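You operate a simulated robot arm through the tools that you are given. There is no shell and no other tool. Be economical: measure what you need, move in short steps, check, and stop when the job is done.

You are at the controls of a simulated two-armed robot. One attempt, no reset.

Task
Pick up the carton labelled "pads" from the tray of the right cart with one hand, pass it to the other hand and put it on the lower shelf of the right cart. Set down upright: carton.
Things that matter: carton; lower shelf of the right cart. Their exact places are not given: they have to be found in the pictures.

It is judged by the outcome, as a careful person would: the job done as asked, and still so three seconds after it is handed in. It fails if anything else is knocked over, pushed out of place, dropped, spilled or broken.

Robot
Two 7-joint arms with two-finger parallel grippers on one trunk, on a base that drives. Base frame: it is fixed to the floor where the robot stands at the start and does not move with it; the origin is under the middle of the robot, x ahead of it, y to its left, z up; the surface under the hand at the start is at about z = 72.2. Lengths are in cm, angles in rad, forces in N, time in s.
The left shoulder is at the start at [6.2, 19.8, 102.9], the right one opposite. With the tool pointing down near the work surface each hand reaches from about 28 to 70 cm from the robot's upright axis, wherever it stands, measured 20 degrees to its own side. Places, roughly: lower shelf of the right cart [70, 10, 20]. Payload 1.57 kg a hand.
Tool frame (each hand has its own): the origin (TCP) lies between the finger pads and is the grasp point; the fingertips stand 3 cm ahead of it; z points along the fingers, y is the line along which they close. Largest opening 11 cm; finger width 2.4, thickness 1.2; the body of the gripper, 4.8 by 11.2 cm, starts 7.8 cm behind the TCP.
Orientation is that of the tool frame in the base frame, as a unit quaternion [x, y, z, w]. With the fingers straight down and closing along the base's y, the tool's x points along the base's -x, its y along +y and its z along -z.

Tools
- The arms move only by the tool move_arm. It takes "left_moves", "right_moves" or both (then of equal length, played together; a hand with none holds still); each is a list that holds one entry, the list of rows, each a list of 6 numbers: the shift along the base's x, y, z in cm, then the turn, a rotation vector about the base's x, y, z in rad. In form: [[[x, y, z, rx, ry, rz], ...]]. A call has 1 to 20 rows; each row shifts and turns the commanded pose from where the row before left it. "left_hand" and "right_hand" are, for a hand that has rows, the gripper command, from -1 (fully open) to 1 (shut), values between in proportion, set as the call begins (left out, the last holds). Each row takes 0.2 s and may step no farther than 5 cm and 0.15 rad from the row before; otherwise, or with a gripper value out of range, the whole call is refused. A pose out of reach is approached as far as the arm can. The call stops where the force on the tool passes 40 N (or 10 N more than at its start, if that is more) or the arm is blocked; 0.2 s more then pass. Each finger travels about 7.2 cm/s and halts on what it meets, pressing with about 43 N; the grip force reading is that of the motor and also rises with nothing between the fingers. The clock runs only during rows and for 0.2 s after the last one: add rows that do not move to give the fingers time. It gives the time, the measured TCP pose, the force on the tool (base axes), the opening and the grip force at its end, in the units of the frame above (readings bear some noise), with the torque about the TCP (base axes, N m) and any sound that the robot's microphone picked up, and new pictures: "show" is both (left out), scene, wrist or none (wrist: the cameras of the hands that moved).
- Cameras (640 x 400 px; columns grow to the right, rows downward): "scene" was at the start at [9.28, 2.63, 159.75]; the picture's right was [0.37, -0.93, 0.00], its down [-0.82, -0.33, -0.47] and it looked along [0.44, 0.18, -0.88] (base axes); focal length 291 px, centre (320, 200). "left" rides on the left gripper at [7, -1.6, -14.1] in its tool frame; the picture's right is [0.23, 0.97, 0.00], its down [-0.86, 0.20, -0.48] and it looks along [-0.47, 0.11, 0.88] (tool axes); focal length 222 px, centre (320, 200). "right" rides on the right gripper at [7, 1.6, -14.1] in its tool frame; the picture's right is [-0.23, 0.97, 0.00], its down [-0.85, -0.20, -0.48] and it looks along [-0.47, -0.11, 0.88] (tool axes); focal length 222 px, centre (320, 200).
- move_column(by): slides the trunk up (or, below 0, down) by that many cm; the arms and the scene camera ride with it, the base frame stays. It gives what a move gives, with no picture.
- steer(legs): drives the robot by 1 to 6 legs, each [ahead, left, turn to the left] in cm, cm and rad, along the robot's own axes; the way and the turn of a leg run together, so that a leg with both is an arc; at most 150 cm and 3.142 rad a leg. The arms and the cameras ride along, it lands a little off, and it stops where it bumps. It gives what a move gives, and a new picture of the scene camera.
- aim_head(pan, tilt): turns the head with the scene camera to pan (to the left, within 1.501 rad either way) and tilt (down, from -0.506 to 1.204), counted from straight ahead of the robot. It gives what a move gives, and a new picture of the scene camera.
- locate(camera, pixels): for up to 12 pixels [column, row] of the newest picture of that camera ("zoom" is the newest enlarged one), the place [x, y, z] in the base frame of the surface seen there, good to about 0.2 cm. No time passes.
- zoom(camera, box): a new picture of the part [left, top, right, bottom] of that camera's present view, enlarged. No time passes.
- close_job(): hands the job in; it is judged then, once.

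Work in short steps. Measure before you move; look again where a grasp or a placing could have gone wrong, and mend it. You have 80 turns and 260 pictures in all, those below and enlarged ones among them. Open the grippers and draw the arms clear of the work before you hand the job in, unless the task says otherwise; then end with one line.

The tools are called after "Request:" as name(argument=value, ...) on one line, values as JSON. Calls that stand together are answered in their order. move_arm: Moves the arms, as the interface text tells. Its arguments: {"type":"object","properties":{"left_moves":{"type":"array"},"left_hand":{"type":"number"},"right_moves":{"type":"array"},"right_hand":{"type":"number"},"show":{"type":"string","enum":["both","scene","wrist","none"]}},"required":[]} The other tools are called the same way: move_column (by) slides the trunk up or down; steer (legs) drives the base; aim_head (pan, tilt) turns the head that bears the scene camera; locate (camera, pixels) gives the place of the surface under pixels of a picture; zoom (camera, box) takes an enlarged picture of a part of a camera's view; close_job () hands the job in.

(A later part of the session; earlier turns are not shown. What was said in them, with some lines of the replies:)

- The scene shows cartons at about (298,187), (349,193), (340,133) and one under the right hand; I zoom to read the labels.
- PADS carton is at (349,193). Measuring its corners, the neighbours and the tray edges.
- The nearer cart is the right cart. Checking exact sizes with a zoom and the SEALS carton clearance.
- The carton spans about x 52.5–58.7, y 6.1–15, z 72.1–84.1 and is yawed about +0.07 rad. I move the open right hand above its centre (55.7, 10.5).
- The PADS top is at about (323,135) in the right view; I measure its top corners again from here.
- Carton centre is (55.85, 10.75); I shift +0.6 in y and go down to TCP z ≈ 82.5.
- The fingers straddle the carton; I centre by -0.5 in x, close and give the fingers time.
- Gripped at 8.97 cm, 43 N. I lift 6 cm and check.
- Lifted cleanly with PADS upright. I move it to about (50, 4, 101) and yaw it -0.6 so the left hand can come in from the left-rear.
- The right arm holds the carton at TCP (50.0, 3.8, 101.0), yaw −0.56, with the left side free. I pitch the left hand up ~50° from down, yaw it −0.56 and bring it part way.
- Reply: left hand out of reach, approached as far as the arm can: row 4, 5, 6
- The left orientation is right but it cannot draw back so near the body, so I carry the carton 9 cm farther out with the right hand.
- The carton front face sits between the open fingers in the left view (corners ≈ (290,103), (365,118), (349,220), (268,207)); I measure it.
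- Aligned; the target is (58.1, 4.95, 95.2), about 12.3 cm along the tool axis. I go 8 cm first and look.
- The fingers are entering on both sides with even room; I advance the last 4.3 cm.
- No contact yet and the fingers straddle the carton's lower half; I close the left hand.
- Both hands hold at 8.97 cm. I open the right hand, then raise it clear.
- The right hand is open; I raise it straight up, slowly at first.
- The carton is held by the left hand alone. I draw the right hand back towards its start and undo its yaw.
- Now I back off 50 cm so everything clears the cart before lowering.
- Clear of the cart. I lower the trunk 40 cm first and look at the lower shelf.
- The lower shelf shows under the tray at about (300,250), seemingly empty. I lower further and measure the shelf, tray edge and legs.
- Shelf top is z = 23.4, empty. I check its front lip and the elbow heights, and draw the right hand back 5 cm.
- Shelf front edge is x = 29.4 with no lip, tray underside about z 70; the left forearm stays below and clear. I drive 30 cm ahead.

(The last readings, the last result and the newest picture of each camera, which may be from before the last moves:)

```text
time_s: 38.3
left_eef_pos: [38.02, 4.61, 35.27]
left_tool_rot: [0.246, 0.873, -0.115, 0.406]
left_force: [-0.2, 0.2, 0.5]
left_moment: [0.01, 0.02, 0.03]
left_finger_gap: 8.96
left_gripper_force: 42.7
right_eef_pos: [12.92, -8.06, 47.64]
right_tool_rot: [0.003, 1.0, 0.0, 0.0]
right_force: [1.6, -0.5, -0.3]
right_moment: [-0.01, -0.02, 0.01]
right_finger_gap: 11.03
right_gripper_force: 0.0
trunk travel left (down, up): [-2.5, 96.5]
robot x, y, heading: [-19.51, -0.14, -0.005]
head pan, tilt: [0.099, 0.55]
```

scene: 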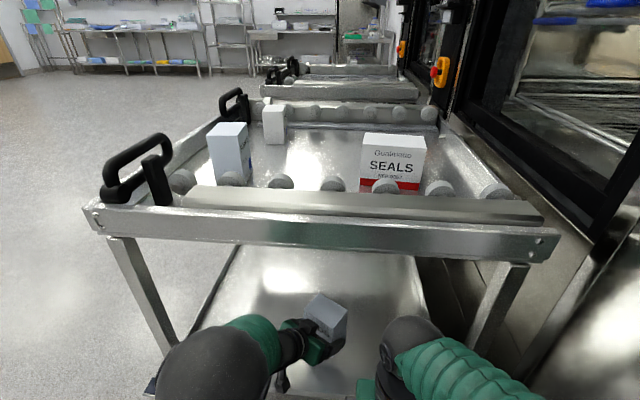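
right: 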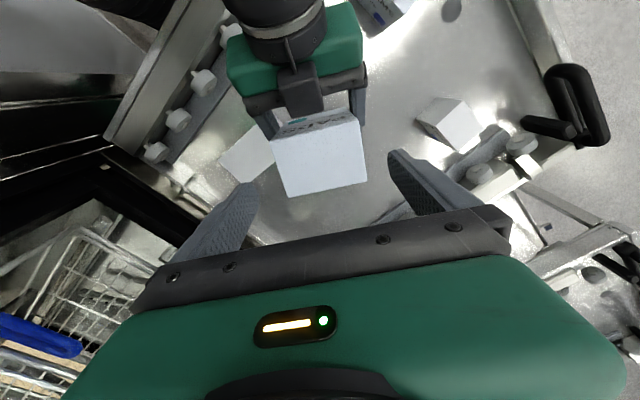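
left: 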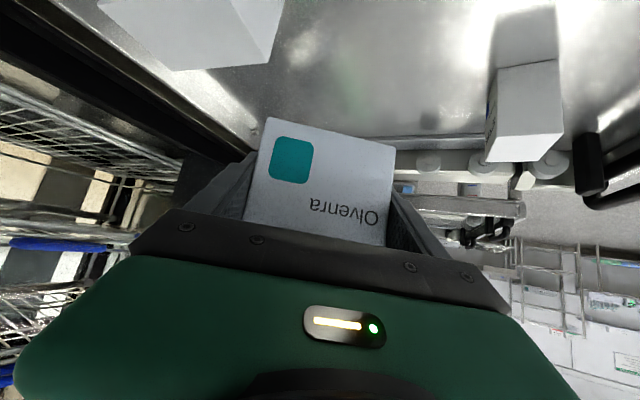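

The carton is over the shelf. I extend the left hand 6 cm forward and 5 cm down, then look.

Request:
move_arm(left_moves=[[[2, 0, 0, 0, 0, 0], [2, 0, 0, 0, 0, 0], [2, 0, 0, 0, 0, 0], [0, 0, -1.7, 0, 0, 0], [0, 0, -1.7, 0, 0, 0], [0, 0, -1.6, 0, 0, 0], [0, 0, 0, 0, 0, 0], [0, 0, 0, 0, 0, 0]]])

Request:
zoom(camera="scene", box=[240, 260, 400, 400])

```text
time_s: 40.1
left_eef_pos: [44.03, 4.56, 30.36]
left_tool_rot: [0.245, 0.873, -0.114, 0.407]
left_force: [0.0, 0.7, -0.3]
left_moment: [0.01, 0.04, 0.01]
left_finger_gap: 8.97
left_gripper_force: 42.5
right_eef_pos: [12.89, -7.94, 47.52]
right_tool_rot: [0.002, 1.0, 0.0, 0.002]
right_force: [-0.5, -0.7, 0.4]
right_moment: [0.02, 0.0, 0.01]
right_finger_gap: 11.01
right_gripper_force: 0.0
trunk travel left (down, up): [-2.5, 96.5]
robot x, y, heading: [-19.85, 0.21, -0.006]
head pan, tilt: [0.099, 0.55]
```

scene: 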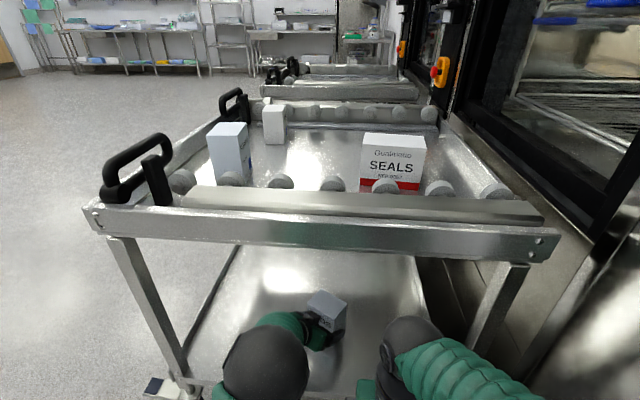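
left: 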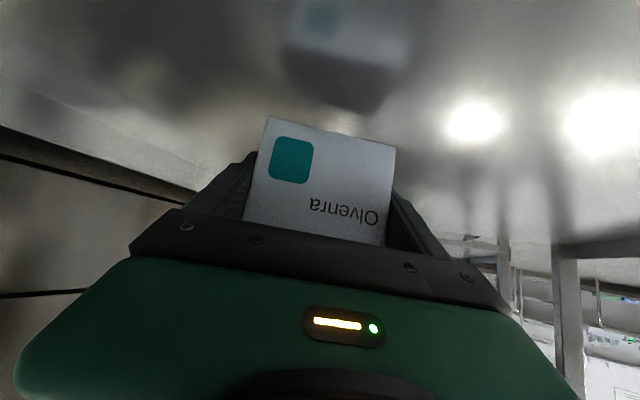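

```text
2.86 times, centred on (320, 330) of scene
```

zoom: 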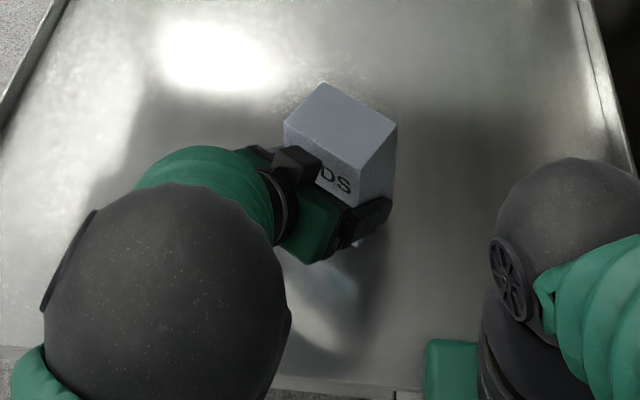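

Request:
locate(camera="left", pixels=[[272, 122], [390, 149], [330, 136], [330, 90]])

Request:
locate(camera="zoom", pixels=[[322, 88], [390, 126], [358, 160], [290, 122]])

```text
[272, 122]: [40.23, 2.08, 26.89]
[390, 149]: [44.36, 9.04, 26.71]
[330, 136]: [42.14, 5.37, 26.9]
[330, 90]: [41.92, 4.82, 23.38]
```

```text
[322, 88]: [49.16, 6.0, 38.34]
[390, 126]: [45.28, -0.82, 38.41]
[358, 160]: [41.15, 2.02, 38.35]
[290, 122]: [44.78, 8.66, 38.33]
```

The carton is level: top z 38.35, so its bottom is at 26.3, 2.9 cm above the shelf. I lower 2.6 cm and then finely.

Request:
move_arm(left_moves=[[[0, 0, -1, 0, 0, 0], [0, 0, -1, 0, 0, 0], [0, 0, -0.6, 0, 0, 0], [0, 0, 0, 0, 0, 0], [0, 0, 0, 0, 0, 0]]])

Request:
zoom(camera="scene", box=[240, 260, 400, 400])

Request:
locate(camera="zoom", pixels=[[340, 130], [322, 110]])

```text
time_s: 41.3
left_eef_pos: [43.94, 4.65, 27.62]
left_tool_rot: [0.244, 0.873, -0.113, 0.406]
left_force: [-0.7, -0.4, 0.1]
left_moment: [0.01, 0.02, -0.03]
left_finger_gap: 8.96
left_gripper_force: 42.9
right_eef_pos: [12.82, -7.96, 47.57]
right_tool_rot: [0.002, 1.0, 0.0, 0.0]
right_force: [-0.5, 0.5, -0.4]
right_moment: [0.02, 0.01, 0.0]
right_finger_gap: 11.01
right_gripper_force: 0.1
trunk travel left (down, up): [-2.5, 96.5]
robot x, y, heading: [-19.76, -0.01, -0.004]
head pan, tilt: [0.099, 0.55]
```

scene: 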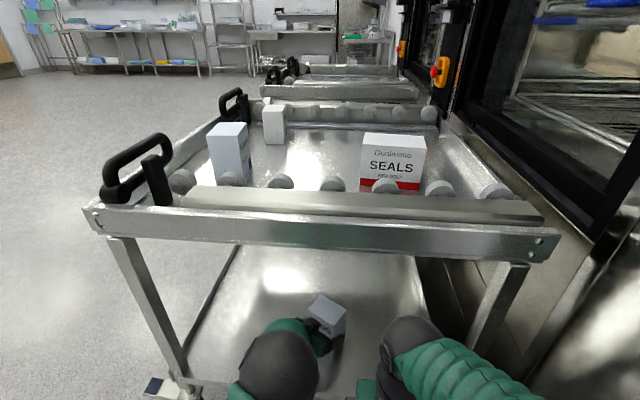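
left: 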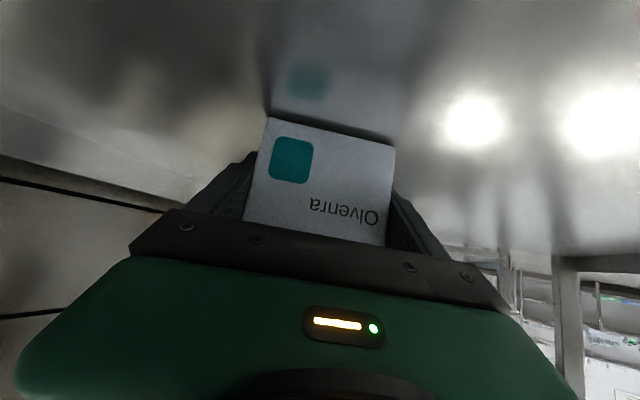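

```text
2.86 times, centred on (320, 330) of scene
```

zoom: 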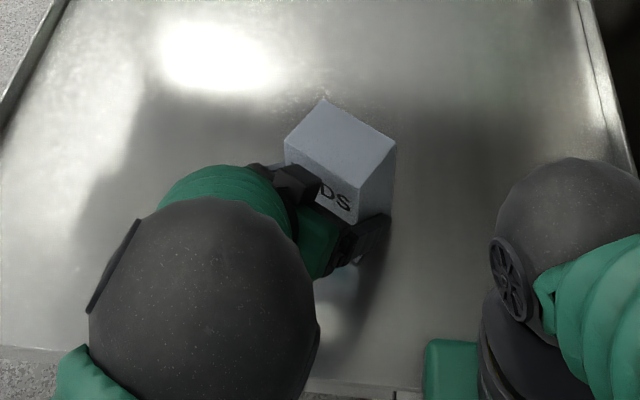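

```text
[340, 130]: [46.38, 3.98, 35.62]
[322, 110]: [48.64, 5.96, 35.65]
```

Top at 35.63 means the bottom is ~0.15 cm above the shelf. I lower 0.2 cm more and check for contact.

Request:
move_arm(left_moves=[[[0, 0, -0.1, 0, 0, 0], [0, 0, -0.1, 0, 0, 0], [0, 0, 0, 0, 0, 0]]], show="none")

```text
time_s: 42.1
left_eef_pos: [44.11, 4.44, 27.62]
left_tool_rot: [0.245, 0.873, -0.114, 0.406]
left_force: [-0.8, -0.1, -0.6]
left_moment: [0.01, 0.03, -0.01]
left_finger_gap: 8.97
left_gripper_force: 43.0
right_eef_pos: [12.88, -8.01, 47.46]
right_tool_rot: [0.003, 1.0, 0.001, 0.001]
right_force: [-0.8, -0.1, -0.3]
right_moment: [-0.04, 0.04, 0.02]
right_finger_gap: 10.98
right_gripper_force: 0.1
trunk travel left (down, up): [-2.5, 96.5]
robot x, y, heading: [-20.05, 0.11, -0.005]
head pan, tilt: [0.099, 0.55]
```

No contact force yet; another 0.2 cm.

Request:
move_arm(left_moves=[[[0, 0, -0.1, 0, 0, 0], [0, 0, -0.1, 0, 0, 0], [0, 0, 0, 0, 0, 0]]], show="none")

Request:
zoom(camera="scene", box=[240, 260, 400, 400])

Request:
locate(camera="zoom", pixels=[[340, 130], [322, 115], [350, 160]])

```text
time_s: 42.9
left_eef_pos: [44.06, 4.52, 27.53]
left_tool_rot: [0.244, 0.872, -0.114, 0.408]
left_force: [1.0, -0.8, 7.0]
left_moment: [-0.26, 0.35, 0.08]
left_finger_gap: 8.96
left_gripper_force: 43.3
right_eef_pos: [12.78, -8.06, 47.58]
right_tool_rot: [0.003, 1.0, 0.0, 0.0]
right_force: [-0.6, -0.3, 0.3]
right_moment: [0.0, 0.02, 0.0]
right_finger_gap: 11.0
right_gripper_force: 0.1
trunk travel left (down, up): [-2.5, 96.5]
robot x, y, heading: [-19.46, -0.37, -0.001]
head pan, tilt: [0.099, 0.55]
```

```text
2.86 times, centred on (320, 330) of scene
```

zoom: 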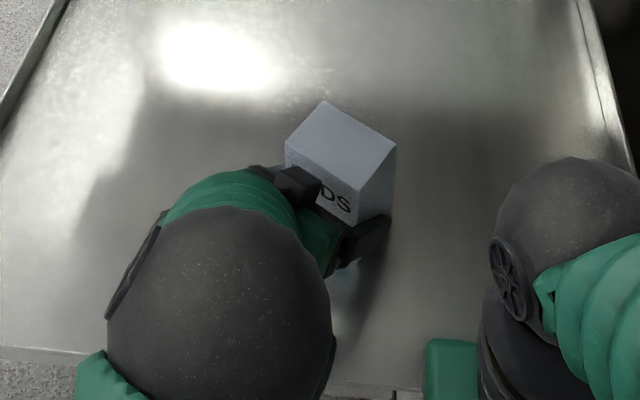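

```text
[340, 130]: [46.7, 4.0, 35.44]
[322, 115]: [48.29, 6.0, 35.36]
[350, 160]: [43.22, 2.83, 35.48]
```

Contact: 7 N upward, top at 35.4. The carton stands on the shelf, so I open the left hand.

Request:
move_arm(left_moves=[[[0, 0, 0, 0, 0, 0], [0, 0, 0, 0, 0, 0], [0, 0, 0, 0, 0, 0], [0, 0, 0, 0, 0, 0]]], left_hand=-1, show="wrist")

```text
time_s: 43.9
left_eef_pos: [44.04, 4.58, 27.38]
left_tool_rot: [0.245, 0.873, -0.114, 0.406]
left_force: [0.1, 0.3, -0.3]
left_moment: [0.01, -0.01, -0.02]
left_finger_gap: 11.01
left_gripper_force: 0.0
right_eef_pos: [12.83, -8.07, 47.52]
right_tool_rot: [0.003, 1.0, 0.0, 0.001]
right_force: [-0.2, 1.0, -0.4]
right_moment: [-0.03, 0.0, 0.02]
right_finger_gap: 11.04
right_gripper_force: 0.1
trunk travel left (down, up): [-2.5, 96.5]
robot x, y, heading: [-19.64, 0.36, -0.002]
head pan, tilt: [0.099, 0.55]
```

left: 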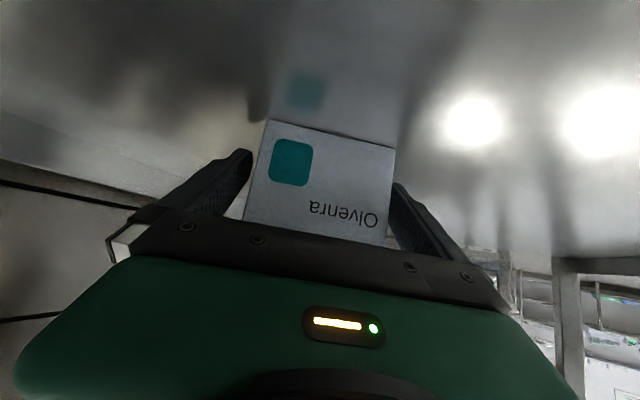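

Both fingers are off the carton. I back out along the tool axis 12 cm.

Request:
move_arm(left_moves=[[[-0.65, 0.41, 0.64, 0, 0, 0], [-0.65, 0.41, 0.64, 0, 0, 0], [-0.97, 0.61, 0.96, 0, 0, 0], [-1.3, 0.82, 1.29, 0, 0, 0], [-1.3, 0.82, 1.29, 0, 0, 0], [-1.3, 0.82, 1.29, 0, 0, 0], [-1.3, 0.82, 1.29, 0, 0, 0], [0, 0, 0, 0, 0, 0]]])

```text
time_s: 45.7
left_eef_pos: [36.35, 9.7, 34.71]
left_tool_rot: [0.241, 0.874, -0.112, 0.406]
left_force: [0.4, 0.8, -0.8]
left_moment: [0.02, -0.02, 0.01]
left_finger_gap: 11.02
left_gripper_force: 0.0
right_eef_pos: [12.87, -7.94, 47.58]
right_tool_rot: [0.002, 1.0, 0.0, 0.001]
right_force: [-0.7, -0.3, -0.1]
right_moment: [-0.03, -0.01, -0.02]
right_finger_gap: 10.99
right_gripper_force: 0.1
trunk travel left (down, up): [-2.5, 96.5]
robot x, y, heading: [-20.09, 0.02, -0.004]
head pan, tilt: [0.099, 0.55]
```

scene: 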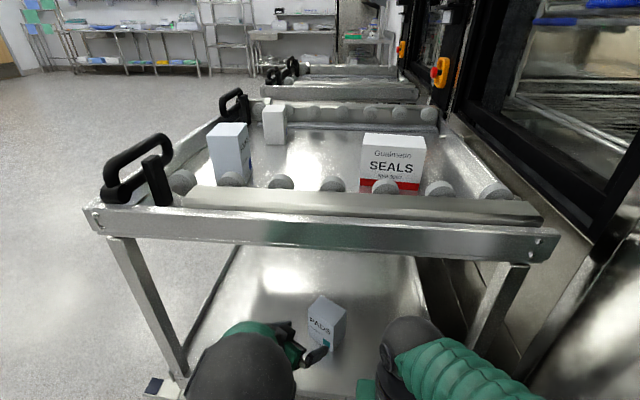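
left: 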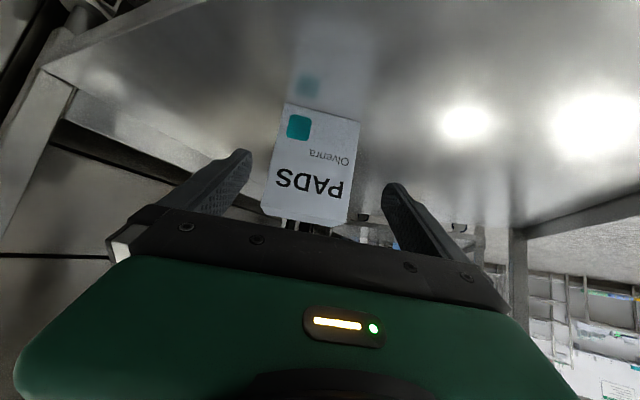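

PADS stands upright and the fingers are clear. I drive straight back 40 cm and check.

Request:
steer(legs=[[-40, 0, 0]])

Request:
zoom(camera="scene", box=[180, 70, 480, 310])

```text
time_s: 48.2
left_eef_pos: [-3.5, 9.84, 34.92]
left_tool_rot: [0.241, 0.874, -0.112, 0.407]
left_force: [-0.7, 1.1, 0.6]
left_moment: [0.03, 0.0, 0.01]
left_finger_gap: 11.02
left_gripper_force: 0.0
right_eef_pos: [-27.16, -7.86, 47.53]
right_tool_rot: [0.003, 1.0, 0.0, 0.001]
right_force: [0.4, -0.7, 0.5]
right_moment: [0.02, 0.01, 0.06]
right_finger_gap: 11.02
right_gripper_force: 0.0
trunk travel left (down, up): [-2.5, 96.5]
robot x, y, heading: [-59.98, -0.09, -0.006]
head pan, tilt: [0.099, 0.55]
```

scene: 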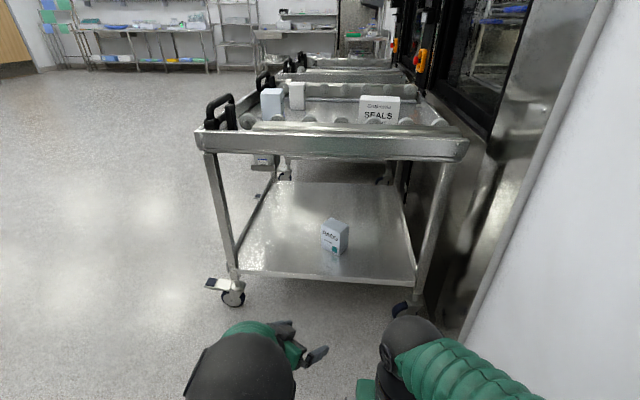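

```text
1.67 times, centred on (330, 190) of scene
```

zoom: 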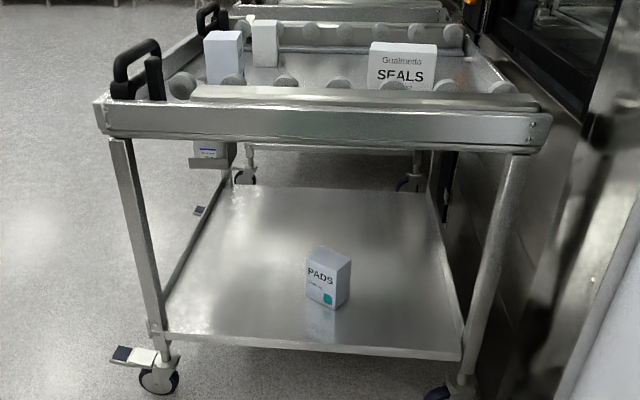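

The PADS carton stands upright on the lower shelf, the other cartons are undisturbed, and both hands are open and clear. I hand in.

Request:
close_job()

```text
The job is handed in.
```

The "pads" carton was picked up with the right hand, passed to the left hand in mid-air and set upright on the lower shelf of the right cart. The other cartons look undisturbed in the last picture, and I've handed the job in.
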